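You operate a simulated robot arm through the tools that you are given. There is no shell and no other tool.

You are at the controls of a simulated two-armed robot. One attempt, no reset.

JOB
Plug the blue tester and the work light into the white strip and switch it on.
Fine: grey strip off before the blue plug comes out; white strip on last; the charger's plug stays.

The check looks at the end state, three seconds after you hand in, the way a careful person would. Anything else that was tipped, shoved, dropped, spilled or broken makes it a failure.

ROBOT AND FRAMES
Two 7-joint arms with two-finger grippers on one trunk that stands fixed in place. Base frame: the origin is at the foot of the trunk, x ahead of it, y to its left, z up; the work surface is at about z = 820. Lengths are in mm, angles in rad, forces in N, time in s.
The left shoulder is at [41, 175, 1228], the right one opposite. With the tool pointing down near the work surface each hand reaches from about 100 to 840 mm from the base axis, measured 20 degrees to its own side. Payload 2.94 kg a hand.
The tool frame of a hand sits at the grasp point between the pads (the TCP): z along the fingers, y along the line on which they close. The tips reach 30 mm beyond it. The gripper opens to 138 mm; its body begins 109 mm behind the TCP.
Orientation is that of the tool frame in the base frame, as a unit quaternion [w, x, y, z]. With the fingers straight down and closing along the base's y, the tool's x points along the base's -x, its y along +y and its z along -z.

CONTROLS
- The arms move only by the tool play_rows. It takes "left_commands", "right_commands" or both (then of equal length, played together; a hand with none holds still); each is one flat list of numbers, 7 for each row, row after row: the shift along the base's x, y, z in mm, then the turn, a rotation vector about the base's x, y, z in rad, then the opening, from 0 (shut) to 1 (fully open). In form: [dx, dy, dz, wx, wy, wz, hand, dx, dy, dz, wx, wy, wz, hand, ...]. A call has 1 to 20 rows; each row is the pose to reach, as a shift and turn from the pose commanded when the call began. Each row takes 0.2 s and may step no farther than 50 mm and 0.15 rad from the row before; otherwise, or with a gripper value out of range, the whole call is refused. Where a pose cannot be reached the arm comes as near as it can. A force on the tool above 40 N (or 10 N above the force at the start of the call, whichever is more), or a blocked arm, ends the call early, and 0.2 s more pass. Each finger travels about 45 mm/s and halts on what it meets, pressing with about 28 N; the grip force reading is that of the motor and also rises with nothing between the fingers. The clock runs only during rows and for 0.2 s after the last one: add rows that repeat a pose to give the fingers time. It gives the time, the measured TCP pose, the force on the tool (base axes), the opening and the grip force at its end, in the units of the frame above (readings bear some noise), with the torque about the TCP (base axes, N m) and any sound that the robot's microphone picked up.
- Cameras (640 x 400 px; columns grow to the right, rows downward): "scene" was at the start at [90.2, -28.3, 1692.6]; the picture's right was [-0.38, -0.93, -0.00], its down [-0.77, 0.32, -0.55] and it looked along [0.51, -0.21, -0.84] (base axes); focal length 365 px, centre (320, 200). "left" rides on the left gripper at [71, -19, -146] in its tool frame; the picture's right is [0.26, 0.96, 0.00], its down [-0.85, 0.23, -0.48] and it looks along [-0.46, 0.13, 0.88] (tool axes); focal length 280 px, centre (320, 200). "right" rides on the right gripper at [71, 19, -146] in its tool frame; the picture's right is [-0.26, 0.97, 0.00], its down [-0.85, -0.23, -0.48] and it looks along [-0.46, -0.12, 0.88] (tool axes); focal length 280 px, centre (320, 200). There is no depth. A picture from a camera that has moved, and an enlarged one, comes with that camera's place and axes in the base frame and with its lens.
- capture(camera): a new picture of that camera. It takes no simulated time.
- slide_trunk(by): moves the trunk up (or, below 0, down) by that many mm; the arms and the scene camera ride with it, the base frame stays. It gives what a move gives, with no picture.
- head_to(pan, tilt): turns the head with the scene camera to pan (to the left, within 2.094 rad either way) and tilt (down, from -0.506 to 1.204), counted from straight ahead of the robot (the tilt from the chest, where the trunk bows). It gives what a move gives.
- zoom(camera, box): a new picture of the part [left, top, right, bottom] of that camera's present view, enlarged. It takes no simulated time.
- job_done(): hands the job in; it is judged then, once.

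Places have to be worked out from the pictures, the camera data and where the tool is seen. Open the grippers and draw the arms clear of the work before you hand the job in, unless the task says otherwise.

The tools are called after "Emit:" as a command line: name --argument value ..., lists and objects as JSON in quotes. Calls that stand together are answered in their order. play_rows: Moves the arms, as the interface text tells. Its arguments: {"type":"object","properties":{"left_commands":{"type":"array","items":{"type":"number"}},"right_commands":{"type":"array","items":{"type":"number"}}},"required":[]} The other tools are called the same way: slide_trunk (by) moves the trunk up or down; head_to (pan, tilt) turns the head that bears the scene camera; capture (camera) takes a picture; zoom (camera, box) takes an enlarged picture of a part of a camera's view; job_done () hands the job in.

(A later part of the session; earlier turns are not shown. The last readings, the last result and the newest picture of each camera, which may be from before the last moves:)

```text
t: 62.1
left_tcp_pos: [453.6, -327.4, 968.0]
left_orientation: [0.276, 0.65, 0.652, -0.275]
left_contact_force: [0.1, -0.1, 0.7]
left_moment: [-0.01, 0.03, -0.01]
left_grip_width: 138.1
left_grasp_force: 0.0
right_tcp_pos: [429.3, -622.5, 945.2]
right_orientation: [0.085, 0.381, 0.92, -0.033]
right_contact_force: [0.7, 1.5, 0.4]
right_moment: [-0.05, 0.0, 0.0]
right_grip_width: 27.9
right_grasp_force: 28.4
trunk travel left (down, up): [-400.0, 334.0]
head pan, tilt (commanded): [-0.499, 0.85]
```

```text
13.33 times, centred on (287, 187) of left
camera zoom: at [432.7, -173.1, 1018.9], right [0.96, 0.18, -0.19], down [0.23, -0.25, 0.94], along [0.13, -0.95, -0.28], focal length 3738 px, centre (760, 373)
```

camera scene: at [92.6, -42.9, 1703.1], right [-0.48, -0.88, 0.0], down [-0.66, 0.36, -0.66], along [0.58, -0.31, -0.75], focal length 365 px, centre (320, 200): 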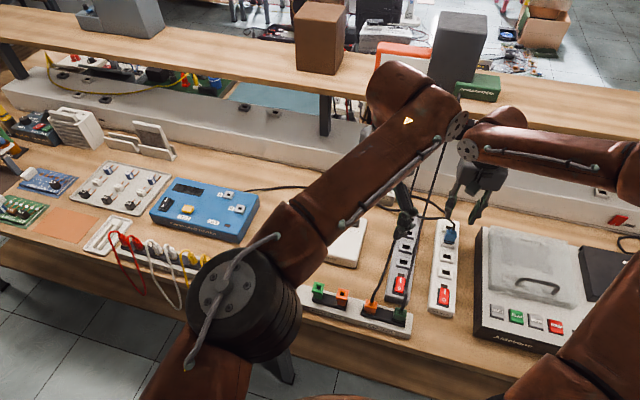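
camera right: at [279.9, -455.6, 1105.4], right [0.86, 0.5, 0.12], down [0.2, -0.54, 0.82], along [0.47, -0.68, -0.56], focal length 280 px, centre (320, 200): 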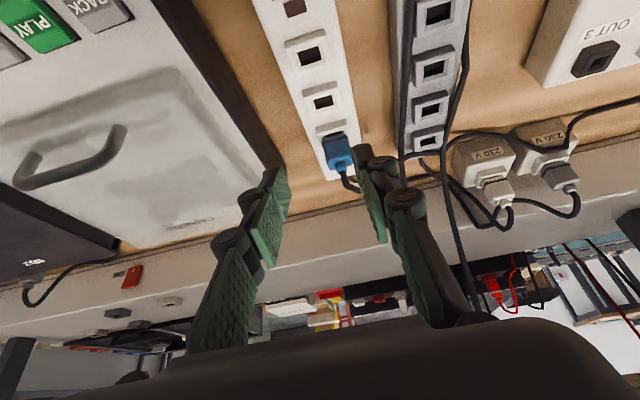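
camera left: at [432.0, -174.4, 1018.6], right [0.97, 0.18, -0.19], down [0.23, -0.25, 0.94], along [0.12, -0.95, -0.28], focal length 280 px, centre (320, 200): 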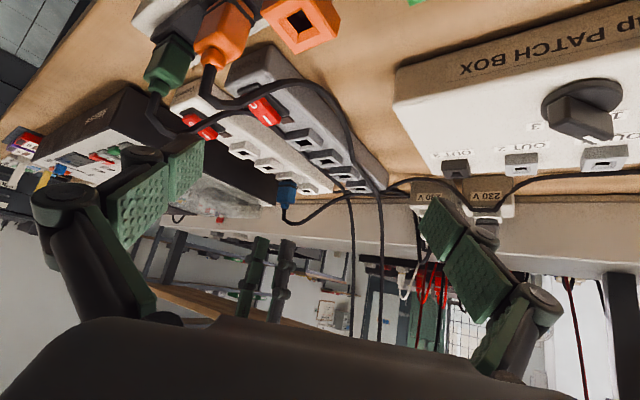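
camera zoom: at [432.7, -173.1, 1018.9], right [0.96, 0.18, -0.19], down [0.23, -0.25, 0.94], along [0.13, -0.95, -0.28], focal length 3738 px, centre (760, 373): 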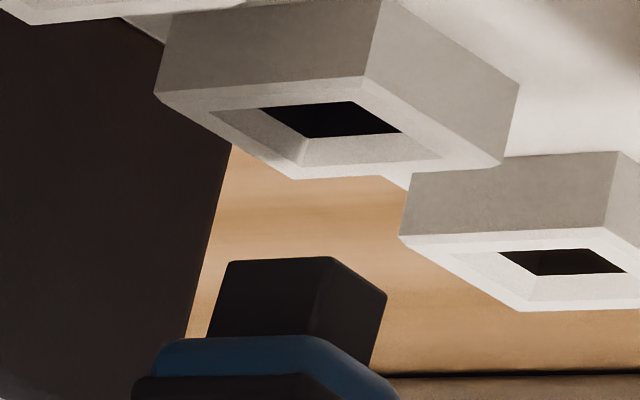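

Very clear view: block 17.8×11 mm, hole about 18.7×12.6 mm; the plug is now over-tilted by about 0.05 rad and offset about 2 mm left. I correct (turn +0.04 about the rail axis, shift right 2 mm) and lower 12 mm for another check.

Emit:
play_rows --right_commands '[-0.1, -2.7, 0, 0.028, 0.028, 0, 0, -0.1, -2.7, -6, 0.028, 0.028, 0, 0, -0.1, -2.7, -12, 0.028, 0.028, 0, 0, -0.1, -2.7, -12, 0.028, 0.028, 0, 0]'

Emit:
zoom --camera "left" --box '[272, 172, 302, 202]'

Emit:
zoom --camera "right" --box '[280, 100, 360, 180]'

Emit:
zoom --camera "scene" --box '[435, 220, 465, 250]'

```text
t: 63.1
left_tcp_pos: [450.6, -329.1, 968.5]
left_orientation: [0.275, 0.651, 0.651, -0.275]
left_contact_force: [0.1, 0.2, 0.3]
left_moment: [0.01, -0.02, 0.02]
left_grip_width: 138.0
left_grasp_force: 0.2
right_tcp_pos: [427.8, -626.9, 933.3]
right_orientation: [0.066, 0.381, 0.922, -0.025]
right_contact_force: [0.2, 0.3, -0.8]
right_moment: [0.0, -0.04, 0.0]
right_grip_width: 27.9
right_grasp_force: 27.8
trunk travel left (down, up): [-400.0, 334.0]
head pan, tilt (commanded): [-0.499, 0.85]
```

```text
13.33 times, centred on (287, 187) of left
camera zoom: at [431.7, -174.5, 1019.0], right [0.97, 0.18, -0.19], down [0.23, -0.25, 0.94], along [0.12, -0.95, -0.28], focal length 3738 px, centre (760, 373)
```

zoom: 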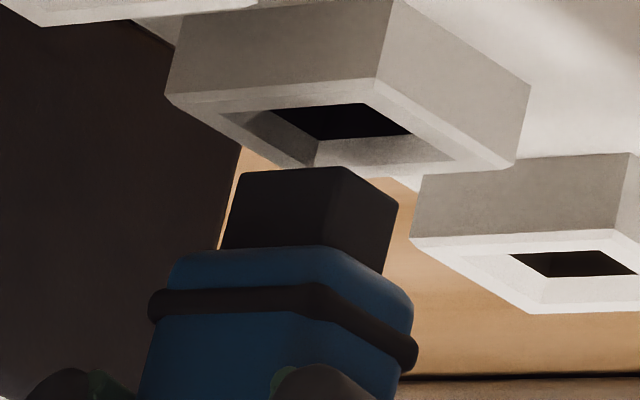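

```text
5.00 times, centred on (320, 140) of right
camera zoom: at [376.3, -549.8, 1068.4], right [0.87, 0.5, 0.04], down [0.38, -0.71, 0.59], along [0.32, -0.5, -0.81], focal length 1402 px, centre (320, 500)
```

zoom: 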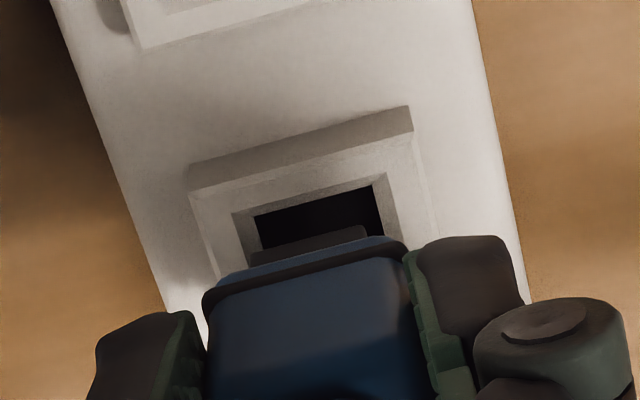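

```text
13.33 times, centred on (450, 235) of scene
camera zoom: at [93.5, -39.8, 1703.0], right [-0.48, -0.88, 0.0], down [-0.66, 0.36, -0.66], along [0.58, -0.32, -0.75], focal length 4867 px, centre (-1413, -267)
```

zoom: 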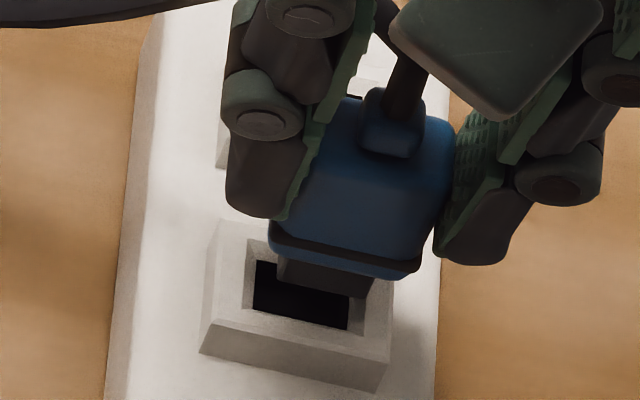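

The plug is upright now; combining the three views the block is ~1.2 mm too far right and about centred lengthwise. I correct that, trim the tilt by 0.03, lower 5 mm, let it settle, and look once more.

Emit:
play_rows --right_commands '[2, -0.3, 0, 0.021, 0.021, 0, 0, 2, -0.3, -3, 0.021, 0.021, 0, 0, 2, -0.3, -5, 0.021, 0.021, 0, 0, 2, -0.3, -5, 0.021, 0.021, 0, 0, 2, -0.3, -5, 0.021, 0.021, 0, 0]'

Emit:
zoom --camera "left" --box '[272, 172, 302, 202]'

Emit:
zoom --camera "right" --box '[280, 100, 360, 180]'

Emit:
zoom --camera "scene" --box '[435, 220, 465, 250]'

```text
t: 64.3
left_tcp_pos: [452.8, -329.6, 968.1]
left_orientation: [0.275, 0.652, 0.651, -0.275]
left_contact_force: [0.5, 0.1, 0.1]
left_moment: [0.0, 0.01, -0.01]
left_grip_width: 138.0
left_grasp_force: 0.0
right_tcp_pos: [429.5, -627.7, 927.9]
right_orientation: [0.052, 0.382, 0.922, -0.019]
right_contact_force: [0.6, -0.3, -0.6]
right_moment: [0.01, 0.01, 0.0]
right_grip_width: 28.2
right_grasp_force: 28.0
trunk travel left (down, up): [-400.0, 334.0]
head pan, tilt (commanded): [-0.499, 0.85]
```

```text
13.33 times, centred on (287, 187) of left
camera zoom: at [432.0, -174.7, 1018.8], right [0.96, 0.18, -0.19], down [0.23, -0.25, 0.94], along [0.12, -0.95, -0.28], focal length 3738 px, centre (760, 373)
```

zoom: 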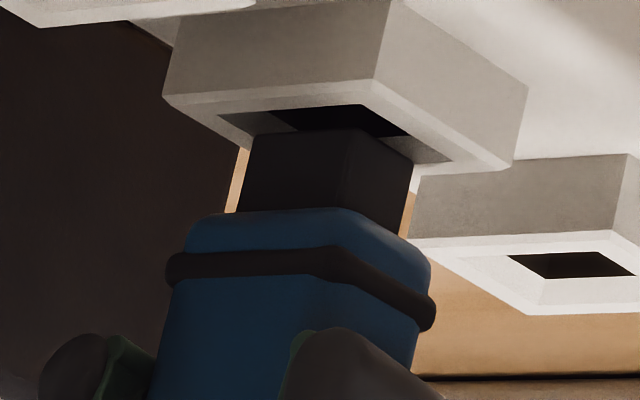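

```text
5.00 times, centred on (320, 140) of right
camera zoom: at [381.4, -553.0, 1065.7], right [0.87, 0.5, 0.03], down [0.39, -0.72, 0.57], along [0.31, -0.48, -0.82], focal length 1402 px, centre (320, 500)
```

zoom: 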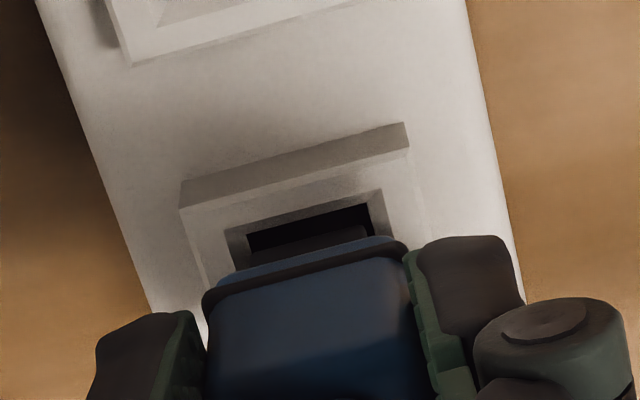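

```text
13.33 times, centred on (450, 235) of scene
camera zoom: at [94.0, -40.1, 1703.0], right [-0.48, -0.88, 0.0], down [-0.66, 0.36, -0.66], along [0.58, -0.32, -0.75], focal length 4867 px, centre (-1413, -267)
```

zoom: 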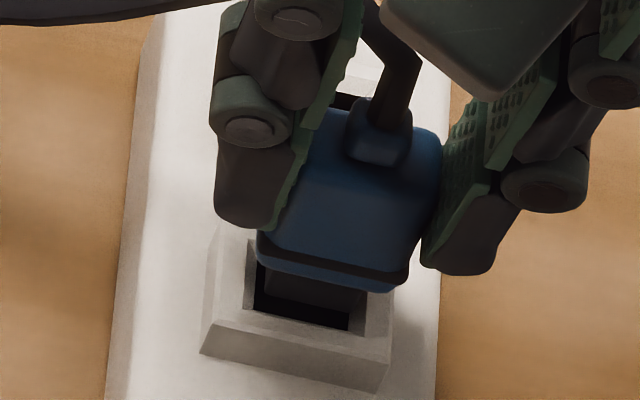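

All three views now agree within a few tenths of a millimetre, and the plug is upright. I lower 9 mm in small steps into the hole and check the force.

Emit:
play_rows --right_commands '[0, 0, -2, 0, 0, 0, 0, 0, 0, -4, 0, 0, 0, 0, 0, 0, -6, 0, 0, 0, 0, 0, 0, -8, 0, 0, 0, 0, 0, 0, -10, 0, 0, 0, 0]'

Emit:
zoom --camera "left" --box '[272, 172, 302, 202]'

```text
t: 65.5
left_tcp_pos: [451.9, -328.0, 969.1]
left_orientation: [0.275, 0.651, 0.652, -0.275]
left_contact_force: [-0.5, 0.0, -0.2]
left_moment: [0.04, 0.0, -0.02]
left_grip_width: 138.1
left_grasp_force: 0.0
right_tcp_pos: [428.8, -627.1, 917.2]
right_orientation: [0.052, 0.383, 0.922, -0.019]
right_contact_force: [0.7, 1.4, -1.3]
right_moment: [0.1, -0.04, 0.0]
right_grip_width: 28.2
right_grasp_force: 28.4
trunk travel left (down, up): [-400.0, 334.0]
head pan, tilt (commanded): [-0.499, 0.85]
```

```text
13.33 times, centred on (287, 187) of left
camera zoom: at [432.1, -174.7, 1018.7], right [0.96, 0.18, -0.19], down [0.23, -0.25, 0.94], along [0.12, -0.95, -0.28], focal length 3738 px, centre (760, 373)
```

zoom: 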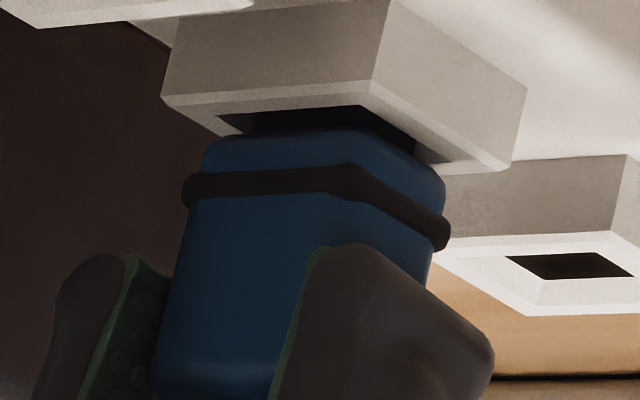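

The pins slid in with almost no force. I continue down in 1.5 mm steps.

Emit:
play_rows --right_commands '[0, 0, -1.5, 0, 0, 0, 0, 0, 0, -3, 0, 0, 0, 0, 0, 0, -4.5, 0, 0, 0, 0, 0, 0, -6, 0, 0, 0, 0]'

Emit:
zoom --camera "left" --box '[272, 172, 302, 202]'

```text
t: 66.5
left_tcp_pos: [451.3, -327.3, 970.0]
left_orientation: [0.276, 0.652, 0.651, -0.275]
left_contact_force: [0.0, -0.7, 0.4]
left_moment: [0.01, 0.05, 0.0]
left_grip_width: 137.9
left_grasp_force: 0.0
right_tcp_pos: [428.6, -627.4, 915.8]
right_orientation: [0.055, 0.381, 0.923, -0.021]
right_contact_force: [-4.1, -1.1, 23.0]
right_moment: [-0.1, 0.1, -0.05]
right_grip_width: 28.1
right_grasp_force: 27.7
trunk travel left (down, up): [-400.0, 334.0]
head pan, tilt (commanded): [-0.499, 0.85]
```

```text
13.33 times, centred on (287, 187) of left
camera zoom: at [430.4, -173.2, 1020.1], right [0.97, 0.18, -0.19], down [0.23, -0.25, 0.94], along [0.12, -0.95, -0.28], focal length 3738 px, centre (760, 373)
```

zoom: 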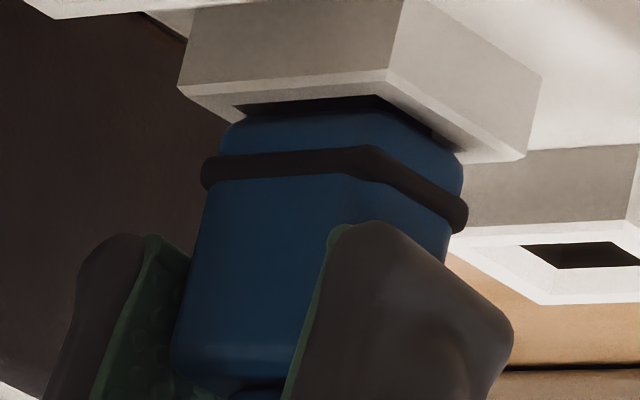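

It went down another 1.3 mm and now resists with 23 N, about 2 mm above the rim. To know what "fully seated" looks like here, I compare with the two permanently inserted 230 V plugs.

Emit:
zoom --camera "left" --box '[400, 170, 520, 240]'

Emit:
zoom --camera "scene" --box '[340, 155, 410, 210]'

Emit:
zoom --camera "right" --box '[280, 110, 360, 190]'

```text
5.33 times, centred on (460, 205) of left
camera zoom: at [430.4, -173.2, 1020.1], right [0.97, 0.18, -0.19], down [0.23, -0.25, 0.94], along [0.12, -0.95, -0.28], focal length 1495 px, centre (-427, 173)
```

zoom: 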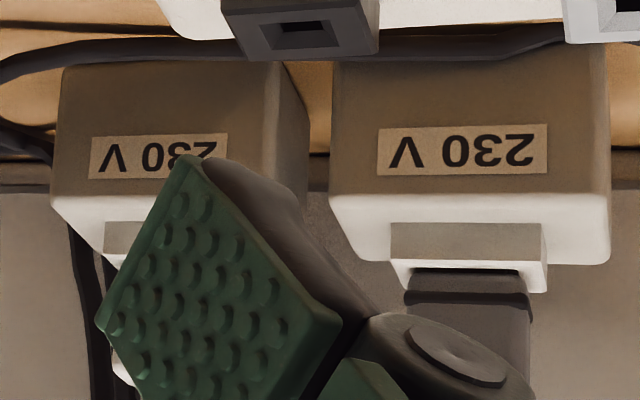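

```text
7.27 times, centred on (375, 182) of scene
camera zoom: at [91.3, -37.2, 1703.4], right [-0.48, -0.88, 0.0], down [-0.66, 0.36, -0.66], along [0.58, -0.32, -0.75], focal length 2655 px, centre (-80, 327)
```

zoom: 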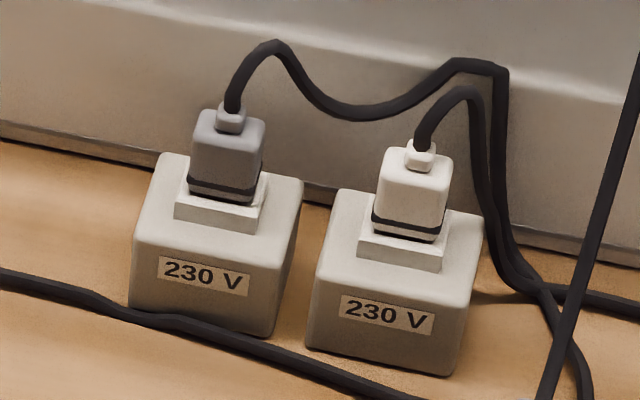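

```text
5.00 times, centred on (320, 150) of right
camera zoom: at [380.3, -551.8, 1052.9], right [0.87, 0.5, 0.03], down [0.39, -0.72, 0.57], along [0.31, -0.48, -0.82], focal length 1402 px, centre (320, 450)
```

zoom: 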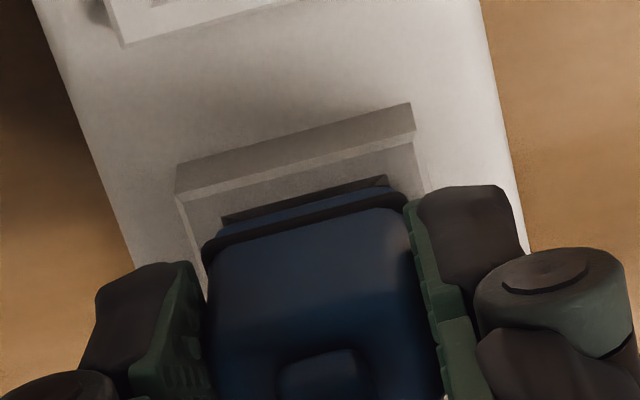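

The 230 V plugs show the same picture when seated: a thin dark gap, then the base below the seam. So the plug is probably home and upright now. I unload the push, open the fingers gently and check that it stays.

Emit:
play_rows --right_commands '[0, 0, 3, 0, 0, 0, 0, 0, 0, 3.5, 0, 0, 0, 0, 0, 0, 3.5, 0, 0, 0, 0.26, 0, 0, 3.5, 0, 0, 0, 0.33, 0, 0, 3.5, 0, 0, 0, 0.33]'

Emit:
zoom --camera "left" --box '[265, 165, 315, 215]'

Emit:
zoom --camera "scene" --box '[415, 200, 485, 255]'

```text
t: 67.7
left_tcp_pos: [450.8, -329.0, 967.6]
left_orientation: [0.275, 0.651, 0.652, -0.275]
left_contact_force: [0.6, 0.6, -0.1]
left_moment: [0.0, 0.01, 0.02]
left_grip_width: 138.0
left_grasp_force: 0.1
right_tcp_pos: [428.5, -627.3, 914.5]
right_orientation: [0.052, 0.382, 0.922, -0.02]
right_contact_force: [0.3, -0.4, -0.3]
right_moment: [0.04, 0.0, -0.01]
right_grip_width: 45.5
right_grasp_force: 0.0
trunk travel left (down, up): [-400.0, 334.0]
head pan, tilt (commanded): [-0.499, 0.85]
```

```text
8.00 times, centred on (290, 190) of left
camera zoom: at [432.0, -174.8, 1018.8], right [0.96, 0.18, -0.19], down [0.23, -0.25, 0.94], along [0.12, -0.95, -0.28], focal length 2243 px, centre (560, 280)
```

zoom: 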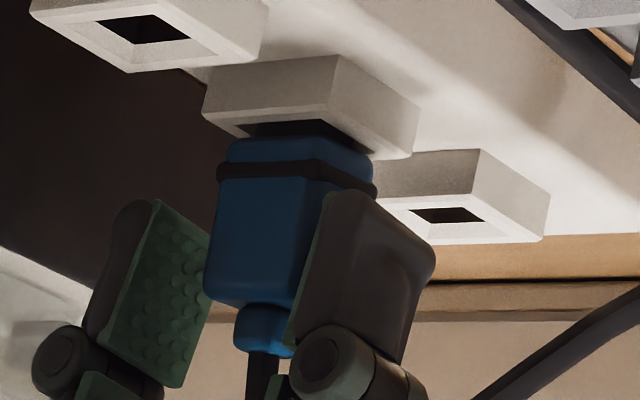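

```text
7.27 times, centred on (450, 228) of scene
camera zoom: at [94.0, -40.2, 1702.9], right [-0.48, -0.88, 0.0], down [-0.66, 0.36, -0.66], along [0.58, -0.32, -0.75], focal length 2655 px, centre (-626, 0)
```

zoom: 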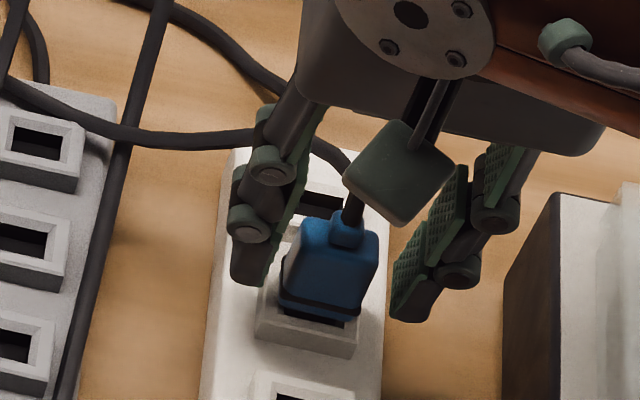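

Compared at equal scale, the seam-to-rim distance now matches the seated 230 V plugs (about 19 px), so the blue plug is home and nearly upright. I retreat straight up and bring the hand upright again.

Emit:
play_rows --right_commands '[0, 0, 10, 0, 0, 0, 0.33, 0, 0, 30, 0, 0, 0, 0.33, 0, 0, 60, 0, 0, 0, 0.33, 0, 0, 90, 0.078, 0.078, 0, 0.33, 0, 0, 110, 0.078, 0.078, 0, 0.33, 0, 0, 110, 0.078, 0.078, 0, 0.33]'

Emit:
zoom --camera "left" --box '[265, 165, 315, 215]'

Emit:
capture --camera "scene"

```text
t: 69.1
left_tcp_pos: [452.6, -328.9, 968.4]
left_orientation: [0.275, 0.65, 0.652, -0.276]
left_contact_force: [0.0, -0.7, -0.2]
left_moment: [-0.01, 0.03, 0.01]
left_grip_width: 137.9
left_grasp_force: 0.1
right_tcp_pos: [428.9, -626.9, 1025.3]
right_orientation: [0.001, 0.382, 0.924, 0.001]
right_contact_force: [0.1, 0.8, -0.8]
right_moment: [0.0, -0.03, 0.03]
right_grip_width: 45.5
right_grasp_force: 0.0
trunk travel left (down, up): [-400.0, 334.0]
head pan, tilt (commanded): [-0.499, 0.85]
```

```text
8.00 times, centred on (290, 190) of left
camera zoom: at [432.4, -174.8, 1018.6], right [0.96, 0.18, -0.19], down [0.23, -0.25, 0.94], along [0.12, -0.95, -0.28], focal length 2243 px, centre (560, 280)
```

zoom: 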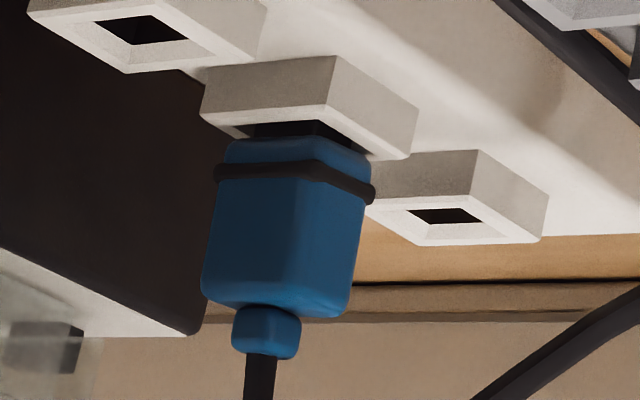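

```text
taken
camera scene: at [94.7, -40.3, 1702.9], right [-0.48, -0.88, 0.0], down [-0.66, 0.36, -0.66], along [0.58, -0.32, -0.75], focal length 365 px, centre (320, 200)
```

scene: 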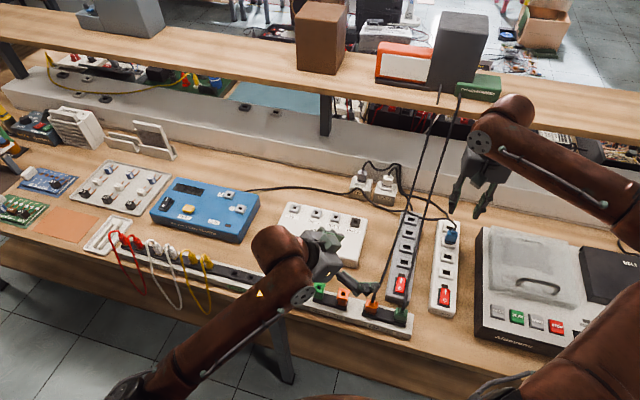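

The blue plug stands nearly upright by itself. Next the work light: I withdraw the left hand (it hovers near the orange plug) and bring the right hand over the orange plug in the MAINS rail, staying high.

Emit:
play_rows --left_commands '[0, 20, 35, 0, 0, 0, 1, 0, 45, 70, 0, 0, 0, 1, 0, 75, 105, 0, 0, 0, 1, 0, 110, 135, 0, 0, 0, 1, 0, 145, 160, 0, 0, 0, 1, 0, 180, 170, 0, 0, 0, 1, 0, 215, 170, 0, 0, 0, 1, 0, 250, 170, 0, 0, 0, 1, 0, 250, 170, 0, 0, 0, 1, 0, 250, 170, 0, 0, 0, 1, 0, 250, 170, 0, 0, 0, 1]' --right_commands '[0, 0, 5, 0, 0, 0, 0.33, 0, 0, 10, 0, 0, 0, 0.33, -7, 37, 10, 0, 0, 0, 0.33, -14, 74, 10, 0, 0, 0, 0.33, -21, 112, 10, 0, 0, 0, 0.33, -28, 149, 10, 0, 0, 0, 0.33, -35, 186, 10, 0, 0, 0, 0.33, -43, 224, 10, 0, 0, 0, 0.33, -50, 261, 10, 0, 0, 0, 0.33, -57.5, 298.5, 0, 0, 0, 0, 0.36, -57.5, 298.5, -20, 0, 0, 0, 0.36]'

Emit:
capture --camera "right"

Emit:
zoom --camera "scene" --box '[320, 240, 440, 350]'

```text
t: 71.5
left_tcp_pos: [451.7, -79.1, 1140.4]
left_orientation: [0.276, 0.651, 0.651, -0.275]
left_contact_force: [-0.1, -0.5, 0.2]
left_moment: [0.03, -0.05, 0.07]
left_grip_width: 137.9
left_grasp_force: 0.1
right_tcp_pos: [381.7, -347.1, 1014.6]
right_orientation: [0.001, 0.384, 0.923, 0.001]
right_contact_force: [-1.2, -0.2, 0.6]
right_moment: [0.02, -0.05, 0.01]
right_grip_width: 49.8
right_grasp_force: 0.2
right hand out of reach, approached as far as the arm can: row 10, 11
trunk travel left (down, up): [-400.0, 334.0]
head pan, tilt (commanded): [-0.499, 0.85]
```

```text
taken
camera right: at [344.7, -283.1, 1161.3], right [0.87, 0.5, 0.0], down [0.43, -0.76, 0.48], along [0.24, -0.41, -0.88], focal length 280 px, centre (320, 200)
```

right: 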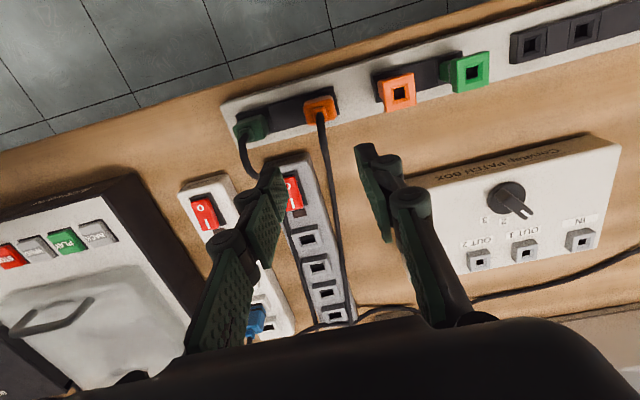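

```text
3.64 times, centred on (380, 295) of scene
camera zoom: at [92.2, -39.9, 1703.1], right [-0.48, -0.88, 0.0], down [-0.66, 0.36, -0.66], along [0.58, -0.32, -0.75], focal length 1327 px, centre (102, -146)
```

zoom: 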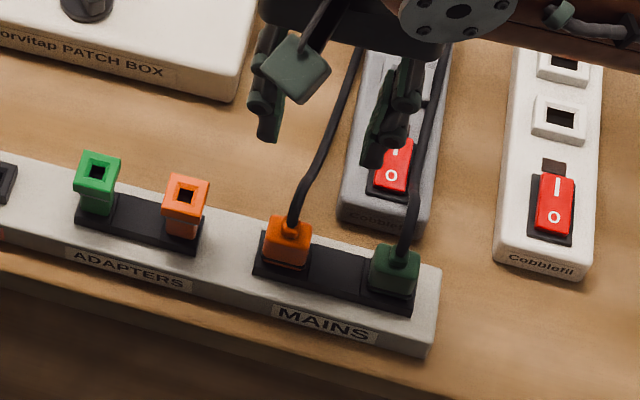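

Over the rail the right arm is folded too tightly at this height (about 20 mm short). Raising the trunk will give it room, so I raise it by 150 mm; both hands ride up with it, clear of everything.

Emit:
slide_trunk --by 150

Emit:
play_rows --right_commands '[0, 0, -20, 0, 0, 0, 0.36, 0, 0, -60, 0, 0, 0, 0.36, 0, 0, -100, 0, 0, 0, 0.36, 0, 0, -140, 0, 0, 0, 0.36, 0, 0, -140, 0, 0, 0, 0.36]'

Emit:
capture --camera "right"

Emit:
capture --camera "scene"

```text
t: 73.2
left_tcp_pos: [452.5, -77.8, 1289.3]
left_orientation: [0.275, 0.651, 0.651, -0.276]
left_contact_force: [0.6, -0.5, -0.8]
left_moment: [-0.01, -0.01, 0.06]
left_grip_width: 137.9
left_grasp_force: 0.0
right_tcp_pos: [381.7, -346.2, 1165.0]
right_orientation: [0.002, 0.383, 0.924, 0.0]
right_contact_force: [-0.1, -0.1, -0.5]
right_moment: [0.0, 0.01, -0.03]
right_grip_width: 49.6
right_grasp_force: 0.0
trunk travel left (down, up): [-550.0, 184.0]
head pan, tilt (commanded): [-0.499, 0.85]
```

```text
t: 74.4
left_tcp_pos: [450.2, -77.8, 1289.9]
left_orientation: [0.275, 0.651, 0.652, -0.275]
left_contact_force: [0.4, 0.2, -0.3]
left_moment: [0.0, 0.03, -0.01]
left_grip_width: 138.1
left_grasp_force: 0.2
right_tcp_pos: [380.5, -346.0, 1024.4]
right_orientation: [0.001, 0.382, 0.924, 0.001]
right_contact_force: [-0.4, -0.3, -0.3]
right_moment: [0.03, 0.0, 0.0]
right_grip_width: 49.6
right_grasp_force: 0.1
trunk travel left (down, up): [-550.0, 184.0]
head pan, tilt (commanded): [-0.499, 0.85]
```

```text
taken
camera right: at [344.0, -282.3, 1170.9], right [0.87, 0.5, 0.0], down [0.44, -0.76, 0.48], along [0.24, -0.41, -0.88], focal length 280 px, centre (320, 200)
```

right: 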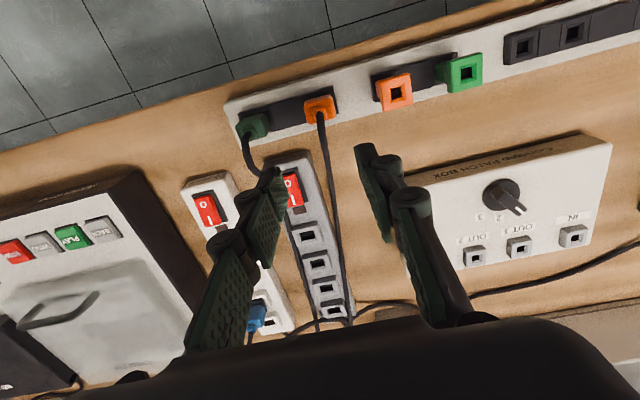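

```text
taken
camera scene: at [56.8, -38.8, 1852.9], right [-0.48, -0.88, 0.0], down [-0.66, 0.36, -0.66], along [0.58, -0.32, -0.75], focal length 365 px, centre (320, 200)
```

scene: 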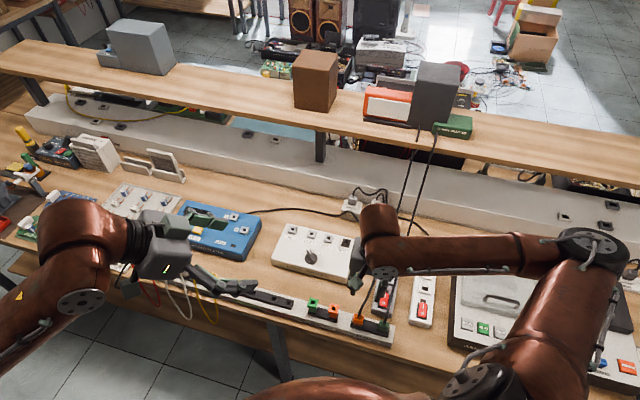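

From the raised head I can double-check the cords at the shelf before touching the orange plug.

Emit:
zoom --camera "scene" --box '[350, 60, 490, 160]'

Emit:
zoom --camera "scene" --box '[340, 150, 450, 345]'

Emit:
zoom --camera "right" --box '[220, 70, 400, 190]'

```text
4.00 times, centred on (420, 110) of scene
camera zoom: at [56.8, -38.8, 1852.9], right [-0.48, -0.88, 0.0], down [-0.66, 0.36, -0.66], along [0.58, -0.32, -0.75], focal length 1460 px, centre (-80, 560)
```

zoom: 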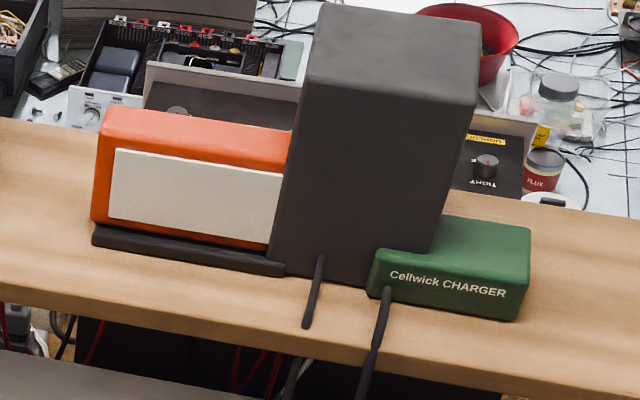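

```text
2.05 times, centred on (395, 248) of scene
camera zoom: at [56.8, -38.8, 1852.9], right [-0.48, -0.88, 0.0], down [-0.66, 0.36, -0.66], along [0.58, -0.32, -0.75], focal length 749 px, centre (166, 103)
```

zoom: 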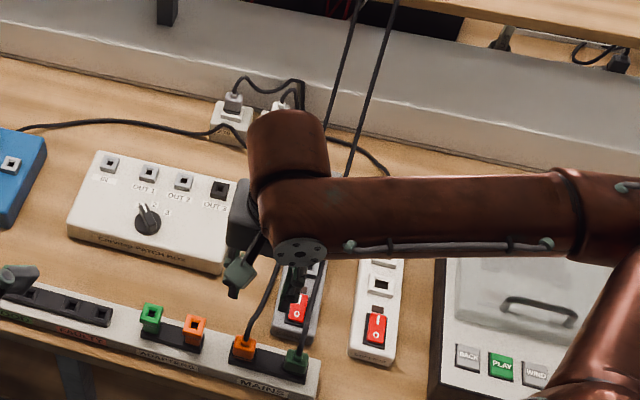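

```text
3.33 times, centred on (310, 130) of right
camera zoom: at [344.0, -282.3, 1170.9], right [0.87, 0.5, 0.0], down [0.44, -0.76, 0.48], along [0.24, -0.41, -0.88], focal length 935 px, centre (353, 433)
```

zoom: 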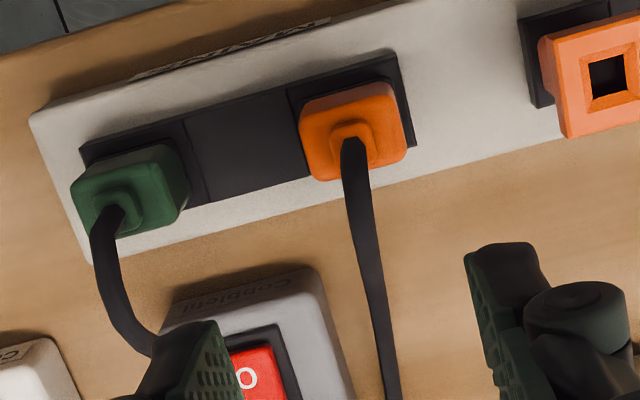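

The cord on the left comes out beside the tall grey box that hides part of the lamp; I check from the left camera's viewpoint that it really belongs to the lamp.

Emit:
capture --camera "left"

Emit:
zoom --camera "left" --box '[320, 180, 480, 300]'

```text
taken
camera left: at [431.4, 76.8, 1339.7], right [0.97, 0.18, -0.19], down [0.23, -0.25, 0.94], along [0.12, -0.95, -0.28], focal length 280 px, centre (320, 200)
```

left: 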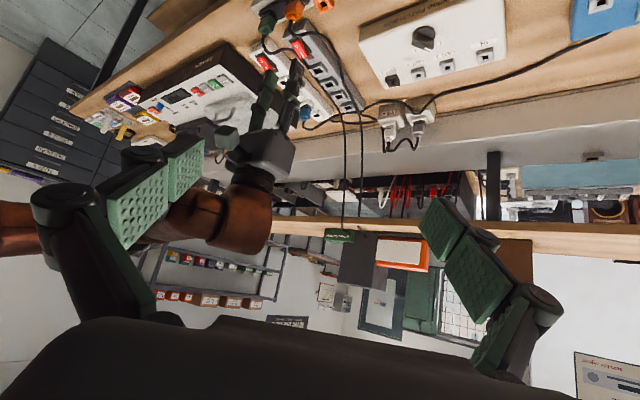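

```text
3.33 times, centred on (400, 240) of left
camera zoom: at [431.4, 76.8, 1339.7], right [0.97, 0.18, -0.19], down [0.23, -0.25, 0.94], along [0.12, -0.95, -0.28], focal length 935 px, centre (53, 67)
```

zoom: 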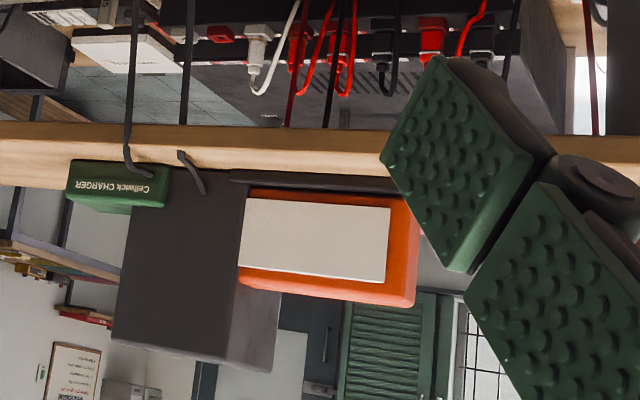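

By elimination and colour the orange plug is the work light's (the green one clearly runs to the charger). I move the right hand directly above the orange plug, which sits about 23 mm toward me and 7 mm left of the tool axis.

Emit:
play_rows --right_commands '[-6, 10, -10, 0, 0, 0, 0.36, -11.8, 20.5, -25, 0, 0, 0, 0.36, -11.8, 20.5, -40, 0, 0, 0, 0.36, -11.8, 20.5, -40, 0, 0, 0, 0.36]'

Emit:
zoom --camera "right" --box '[230, 80, 410, 200]'

Emit:
zoom --camera "scene" --box '[320, 270, 430, 345]'

```text
t: 75.4
left_tcp_pos: [450.7, -76.3, 1290.1]
left_orientation: [0.276, 0.651, 0.652, -0.275]
left_contact_force: [0.1, 0.0, -0.5]
left_moment: [0.03, -0.02, 0.02]
left_grip_width: 138.2
left_grasp_force: 0.1
right_tcp_pos: [368.5, -325.9, 984.8]
right_orientation: [0.001, 0.383, 0.924, 0.001]
right_contact_force: [0.8, 0.3, 0.0]
right_moment: [0.0, 0.02, 0.0]
right_grip_width: 49.8
right_grasp_force: 0.0
trunk travel left (down, up): [-550.0, 184.0]
head pan, tilt (commanded): [-0.499, 0.85]
```

```text
3.33 times, centred on (320, 140) of right
camera zoom: at [332.4, -261.2, 1131.6], right [0.87, 0.5, 0.0], down [0.44, -0.76, 0.48], along [0.24, -0.41, -0.88], focal length 935 px, centre (320, 400)
```

zoom: 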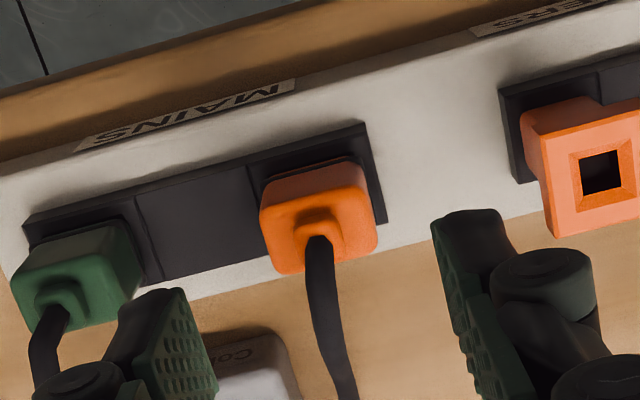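

```text
5.33 times, centred on (375, 308) of scene
camera zoom: at [56.9, -38.9, 1852.9], right [-0.48, -0.88, 0.0], down [-0.66, 0.36, -0.66], along [0.58, -0.32, -0.75], focal length 1947 px, centre (27, -373)
```

zoom: 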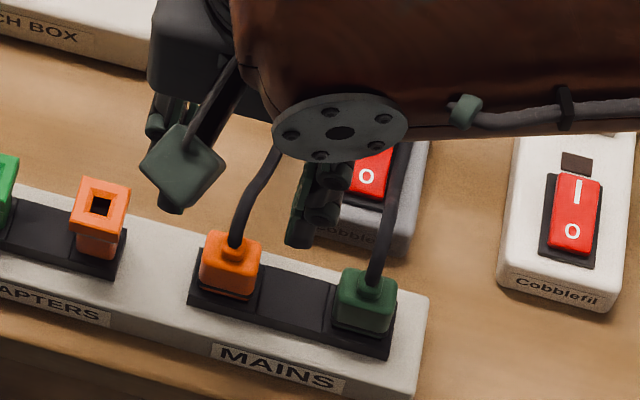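

Using the slot plate (z≈850) as reference, the plug centre is about 4.5 mm farther along e2 and 1.2 mm right of the tool axis. I centre on it carefully (an off-centre grip made the first plug tilt), lower to just above it and check.

Emit:
play_rows --right_commands '[2.3, -4, 0, 0, 0, 0, 0.34, 2.3, -4, -20, 0, 0, 0, 0.34, 2.3, -4, -45, 0, 0, 0, 0.34, 2.3, -4, -55, 0, 0, 0, 0.34, 2.3, -4, -55, 0, 0, 0, 0.34]'

Emit:
zoom --camera "right" --box '[230, 80, 410, 220]'

Emit:
zoom --camera "scene" --box '[330, 270, 410, 340]'

```text
t: 76.6
left_tcp_pos: [452.5, -77.3, 1289.0]
left_orientation: [0.275, 0.652, 0.651, -0.275]
left_contact_force: [0.1, 0.2, -1.0]
left_moment: [-0.03, 0.0, -0.02]
left_grip_width: 138.2
left_grasp_force: 0.1
right_tcp_pos: [373.3, -330.1, 930.0]
right_orientation: [0.001, 0.382, 0.924, 0.0]
right_contact_force: [0.0, 1.0, -0.1]
right_moment: [0.02, 0.0, -0.01]
right_grip_width: 46.8
right_grasp_force: 0.1
trunk travel left (down, up): [-550.0, 184.0]
head pan, tilt (commanded): [-0.499, 0.85]
```

```text
2.86 times, centred on (320, 150) of right
camera zoom: at [335.0, -265.2, 1076.8], right [0.87, 0.5, 0.0], down [0.44, -0.76, 0.48], along [0.24, -0.41, -0.88], focal length 801 px, centre (320, 343)
```

zoom: 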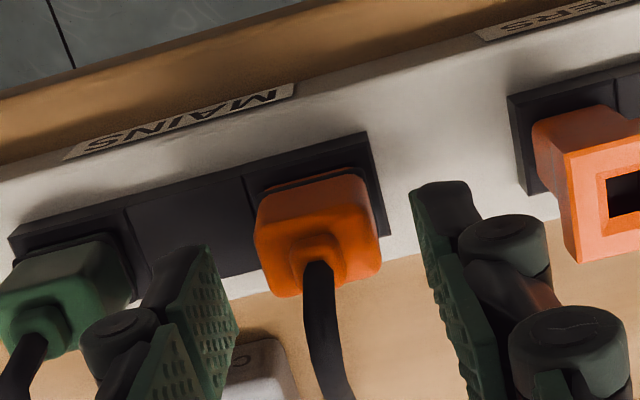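

```text
5.71 times, centred on (370, 305) of scene
camera zoom: at [57.1, -39.3, 1852.8], right [-0.48, -0.88, 0.0], down [-0.66, 0.36, -0.66], along [0.58, -0.32, -0.75], focal length 2086 px, centre (34, -400)
```

zoom: 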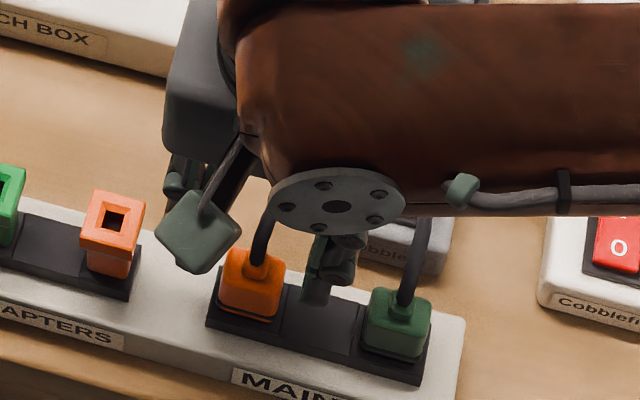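

Nearly centred (within 1 mm). I narrow the opening to about 39 mm for clearance to the green plug and the adapter, lower around the plug and close.

Emit:
play_rows --right_commands '[0.2, -0.9, 0, 0, 0, 0, 0.28, 0.2, -0.9, -15, 0, 0, 0, 0.28, 0.2, -0.9, -28, 0, 0, 0, 0.28, 0.2, -0.9, -37, 0, 0, 0, 0.28, 0.2, -0.9, -37, 0, 0, 0, 0.28]'

Emit:
zoom --camera "right" --box '[230, 90, 410, 230]'

```text
t: 77.8
left_tcp_pos: [451.5, -77.7, 1289.6]
left_orientation: [0.275, 0.652, 0.651, -0.275]
left_contact_force: [-0.4, 0.8, 0.0]
left_moment: [0.03, 0.01, -0.02]
left_grip_width: 138.2
left_grasp_force: 0.1
right_tcp_pos: [372.7, -330.8, 892.4]
right_orientation: [0.0, 0.383, 0.924, 0.0]
right_contact_force: [-0.4, 0.6, 0.1]
right_moment: [-0.01, 0.0, 0.0]
right_grip_width: 38.8
right_grasp_force: 0.0
trunk travel left (down, up): [-550.0, 184.0]
head pan, tilt (commanded): [-0.499, 0.85]
```

```text
2.86 times, centred on (320, 160) of right
camera zoom: at [335.8, -266.7, 1039.3], right [0.87, 0.5, 0.0], down [0.44, -0.76, 0.48], along [0.24, -0.41, -0.88], focal length 801 px, centre (320, 314)
```

zoom: 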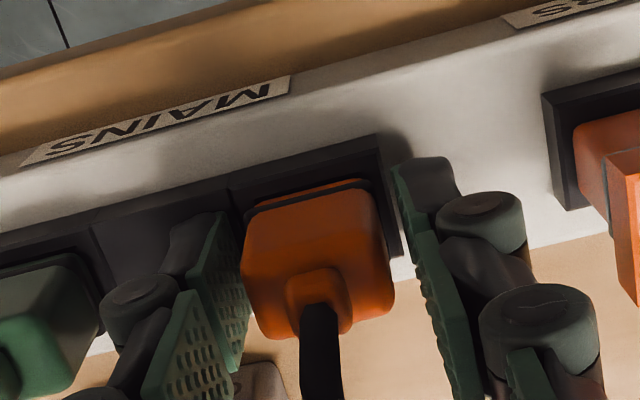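

The fingers straddle the orange plug with clearance on both sides. I close on it.

Emit:
play_rows --right_commands '[0, 0, 0, 0, 0, 0, 0.15, 0, 0, 0, 0, 0, 0, 0, 0, 0, 0, 0, 0, 0, 0, 0, 0, 0, 0, 0, 0, 0]'

Emit:
zoom --camera "right" --box '[230, 90, 410, 230]'

```text
t: 78.8
left_tcp_pos: [451.3, -78.5, 1289.5]
left_orientation: [0.275, 0.651, 0.651, -0.275]
left_contact_force: [0.2, -0.3, -0.3]
left_moment: [-0.01, 0.01, 0.0]
left_grip_width: 138.1
left_grasp_force: 0.0
right_tcp_pos: [371.3, -330.9, 891.6]
right_orientation: [0.001, 0.383, 0.924, 0.0]
right_contact_force: [-0.2, 0.3, -0.5]
right_moment: [-0.02, -0.05, 0.02]
right_grip_width: 28.0
right_grasp_force: 27.5
trunk travel left (down, up): [-550.0, 184.0]
head pan, tilt (commanded): [-0.499, 0.85]
```

```text
2.86 times, centred on (320, 160) of right
camera zoom: at [335.8, -266.7, 1039.5], right [0.87, 0.5, 0.0], down [0.44, -0.76, 0.48], along [0.24, -0.41, -0.88], focal length 801 px, centre (320, 314)
```

zoom: 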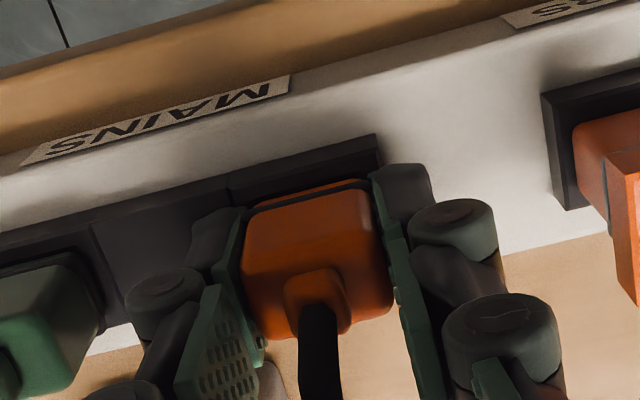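

Gripped squarely with no side load. I pull it straight up out of the slot.

Emit:
play_rows --right_commands '[0, 0, 3, 0, 0, 0, 0, 0, 0, 7, 0, 0, 0, 0, 0, 0, 12, 0, 0, 0, 0, 0, 0, 20, 0, 0, 0, 0, 0, 0, 32, 0, 0, 0, 0, 0, 0, 50, 0, 0, 0, 0, 0, 0, 75, 0, 0, 0, 0, 0, 0, 100, 0, 0, 0, 0]'

Emit:
capture --camera "right"

Emit:
capture --camera "scene"

```text
t: 80.6
left_tcp_pos: [452.2, -77.7, 1290.6]
left_orientation: [0.276, 0.651, 0.651, -0.275]
left_contact_force: [1.5, 0.1, -0.1]
left_moment: [0.01, 0.0, -0.01]
left_grip_width: 138.0
left_grasp_force: 0.0
right_tcp_pos: [373.3, -330.5, 993.9]
right_orientation: [0.001, 0.383, 0.924, 0.001]
right_contact_force: [0.3, 0.2, -0.6]
right_moment: [-0.01, -0.02, 0.02]
right_grip_width: 27.8
right_grasp_force: 27.7
trunk travel left (down, up): [-550.0, 184.0]
head pan, tilt (commanded): [-0.499, 0.85]
```

```text
taken
camera right: at [335.1, -266.6, 1139.8], right [0.87, 0.5, 0.0], down [0.44, -0.76, 0.48], along [0.24, -0.41, -0.88], focal length 280 px, centre (320, 200)
```

right: 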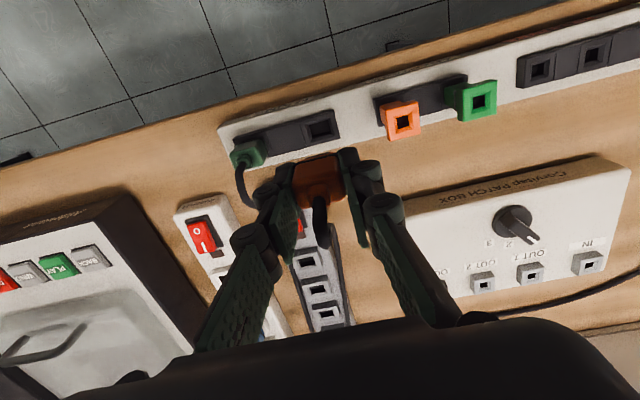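

```text
taken
camera scene: at [57.0, -39.0, 1852.8], right [-0.48, -0.88, 0.0], down [-0.66, 0.36, -0.66], along [0.58, -0.32, -0.75], focal length 365 px, centre (320, 200)
```

scene: 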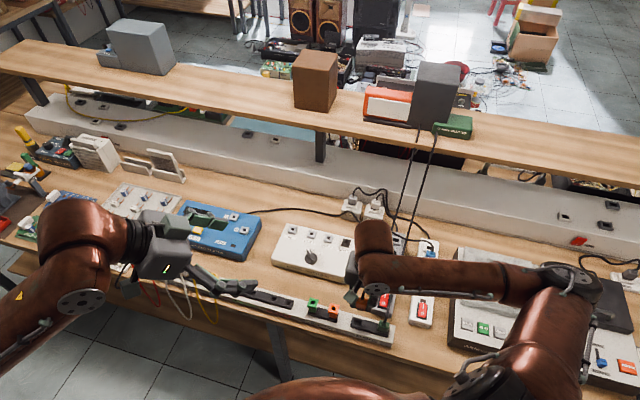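

The orange plug is out, and the green one is untouched. I carry it over, a little higher, to above the first white socket (nearest the switch).

Emit:
play_rows --right_commands '[0, 0, 15, 0, 0, 0, 0, -2, -40, 20, 0, 0, 0, 0, -4, -80, 20, 0, 0, 0, 0, -6, -120, 20, 0, 0, 0, 0, -8, -160, 20, 0, 0, 0, 0, -10, -200, 15, 0, 0, 0, 0, -11, -228.8, 5, 0, 0, 0, 0, -11, -228.8, 0, 0, 0, 0, 0]'

Emit:
capture --camera "right"

Emit:
capture --camera "scene"

```text
t: 82.4
left_tcp_pos: [452.3, -76.3, 1289.3]
left_orientation: [0.275, 0.652, 0.651, -0.275]
left_contact_force: [0.3, 0.3, 0.8]
left_moment: [-0.02, 0.0, -0.02]
left_grip_width: 137.8
left_grasp_force: 0.1
right_tcp_pos: [360.8, -558.9, 991.7]
right_orientation: [0.001, 0.382, 0.924, 0.0]
right_contact_force: [-0.8, 0.2, -1.0]
right_moment: [0.0, 0.02, -0.02]
right_grip_width: 28.0
right_grasp_force: 28.5
trunk travel left (down, up): [-550.0, 184.0]
head pan, tilt (commanded): [-0.499, 0.85]
```

```text
taken
camera right: at [323.9, -495.5, 1139.8], right [0.87, 0.5, 0.0], down [0.44, -0.76, 0.48], along [0.24, -0.41, -0.88], focal length 280 px, centre (320, 200)
```

right: 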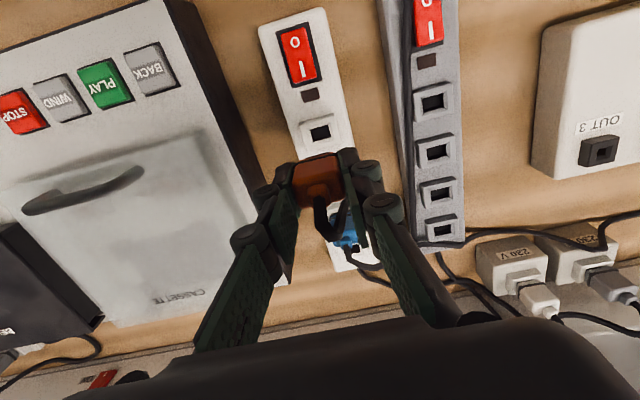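

```text
taken
camera scene: at [57.2, -38.9, 1852.8], right [-0.48, -0.88, 0.0], down [-0.66, 0.36, -0.66], along [0.58, -0.32, -0.75], focal length 365 px, centre (320, 200)
```

scene: 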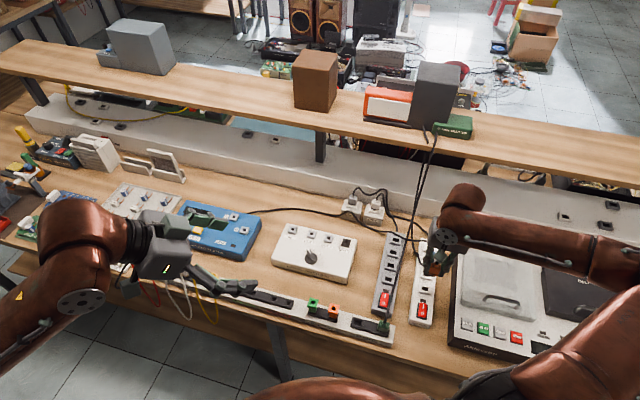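

The plug hangs right over socket 1. I bring the left hand back down as a side camera for the alignment.

Emit:
play_rows --left_commands '[-4, -26, -35, 0, 0, 0, 1, -8, -52, -70, 0, 0, 0, 1, -12, -78, -105, 0, 0, 0, 1, -16, -104, -140, 0, 0, 0, 1, -20, -130, -175, 0, 0, 0, 1, -24, -156, -210, 0, 0, 0, 1, -28, -182, -245, 0, 0, 0, 1, -32, -208, -280, 0, 0, 0, 1, -32, -233, -315, 0, 0, 0, 1, -32, -233, -315, 0, 0, 0, 1]'

Emit:
capture --camera "left"

Emit:
zoom --camera "right" --box '[270, 90, 370, 190]'

```text
t: 84.6
left_tcp_pos: [418.8, -310.8, 974.2]
left_orientation: [0.275, 0.651, 0.652, -0.275]
left_contact_force: [0.0, 0.1, -0.2]
left_moment: [-0.03, 0.0, -0.03]
left_grip_width: 137.9
left_grasp_force: 0.1
right_tcp_pos: [361.1, -559.1, 992.9]
right_orientation: [0.001, 0.382, 0.924, 0.001]
right_contact_force: [0.1, -0.3, -0.7]
right_moment: [-0.05, 0.02, -0.01]
right_grip_width: 28.1
right_grasp_force: 28.2
trunk travel left (down, up): [-550.0, 184.0]
head pan, tilt (commanded): [-0.499, 0.85]
```

```text
taken
camera left: at [399.6, -156.3, 1024.5], right [0.97, 0.18, -0.19], down [0.23, -0.25, 0.94], along [0.12, -0.95, -0.28], focal length 280 px, centre (320, 200)
```

left: 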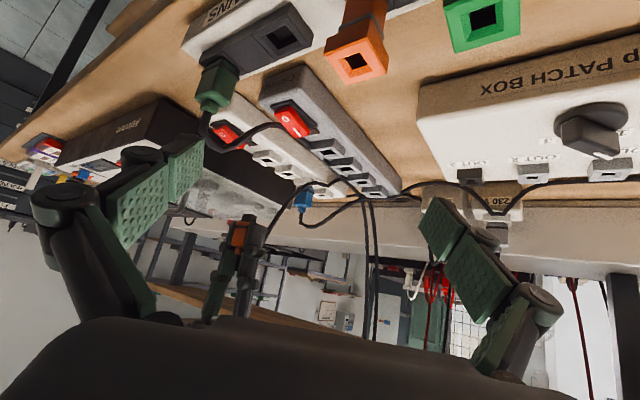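

```text
4.00 times, centred on (320, 140) of right
camera zoom: at [323.8, -495.0, 1140.0], right [0.87, 0.5, 0.0], down [0.44, -0.76, 0.48], along [0.24, -0.41, -0.88], focal length 1122 px, centre (320, 440)
```

zoom: 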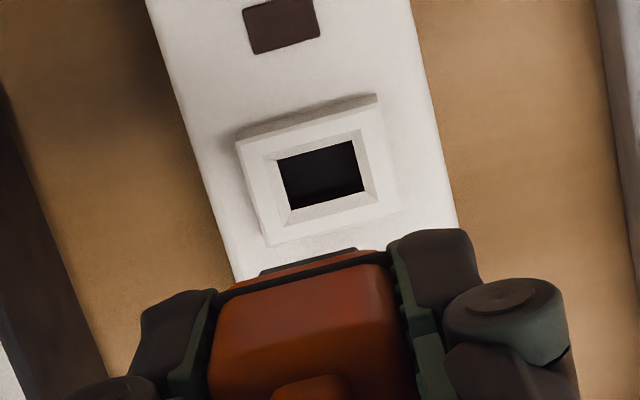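

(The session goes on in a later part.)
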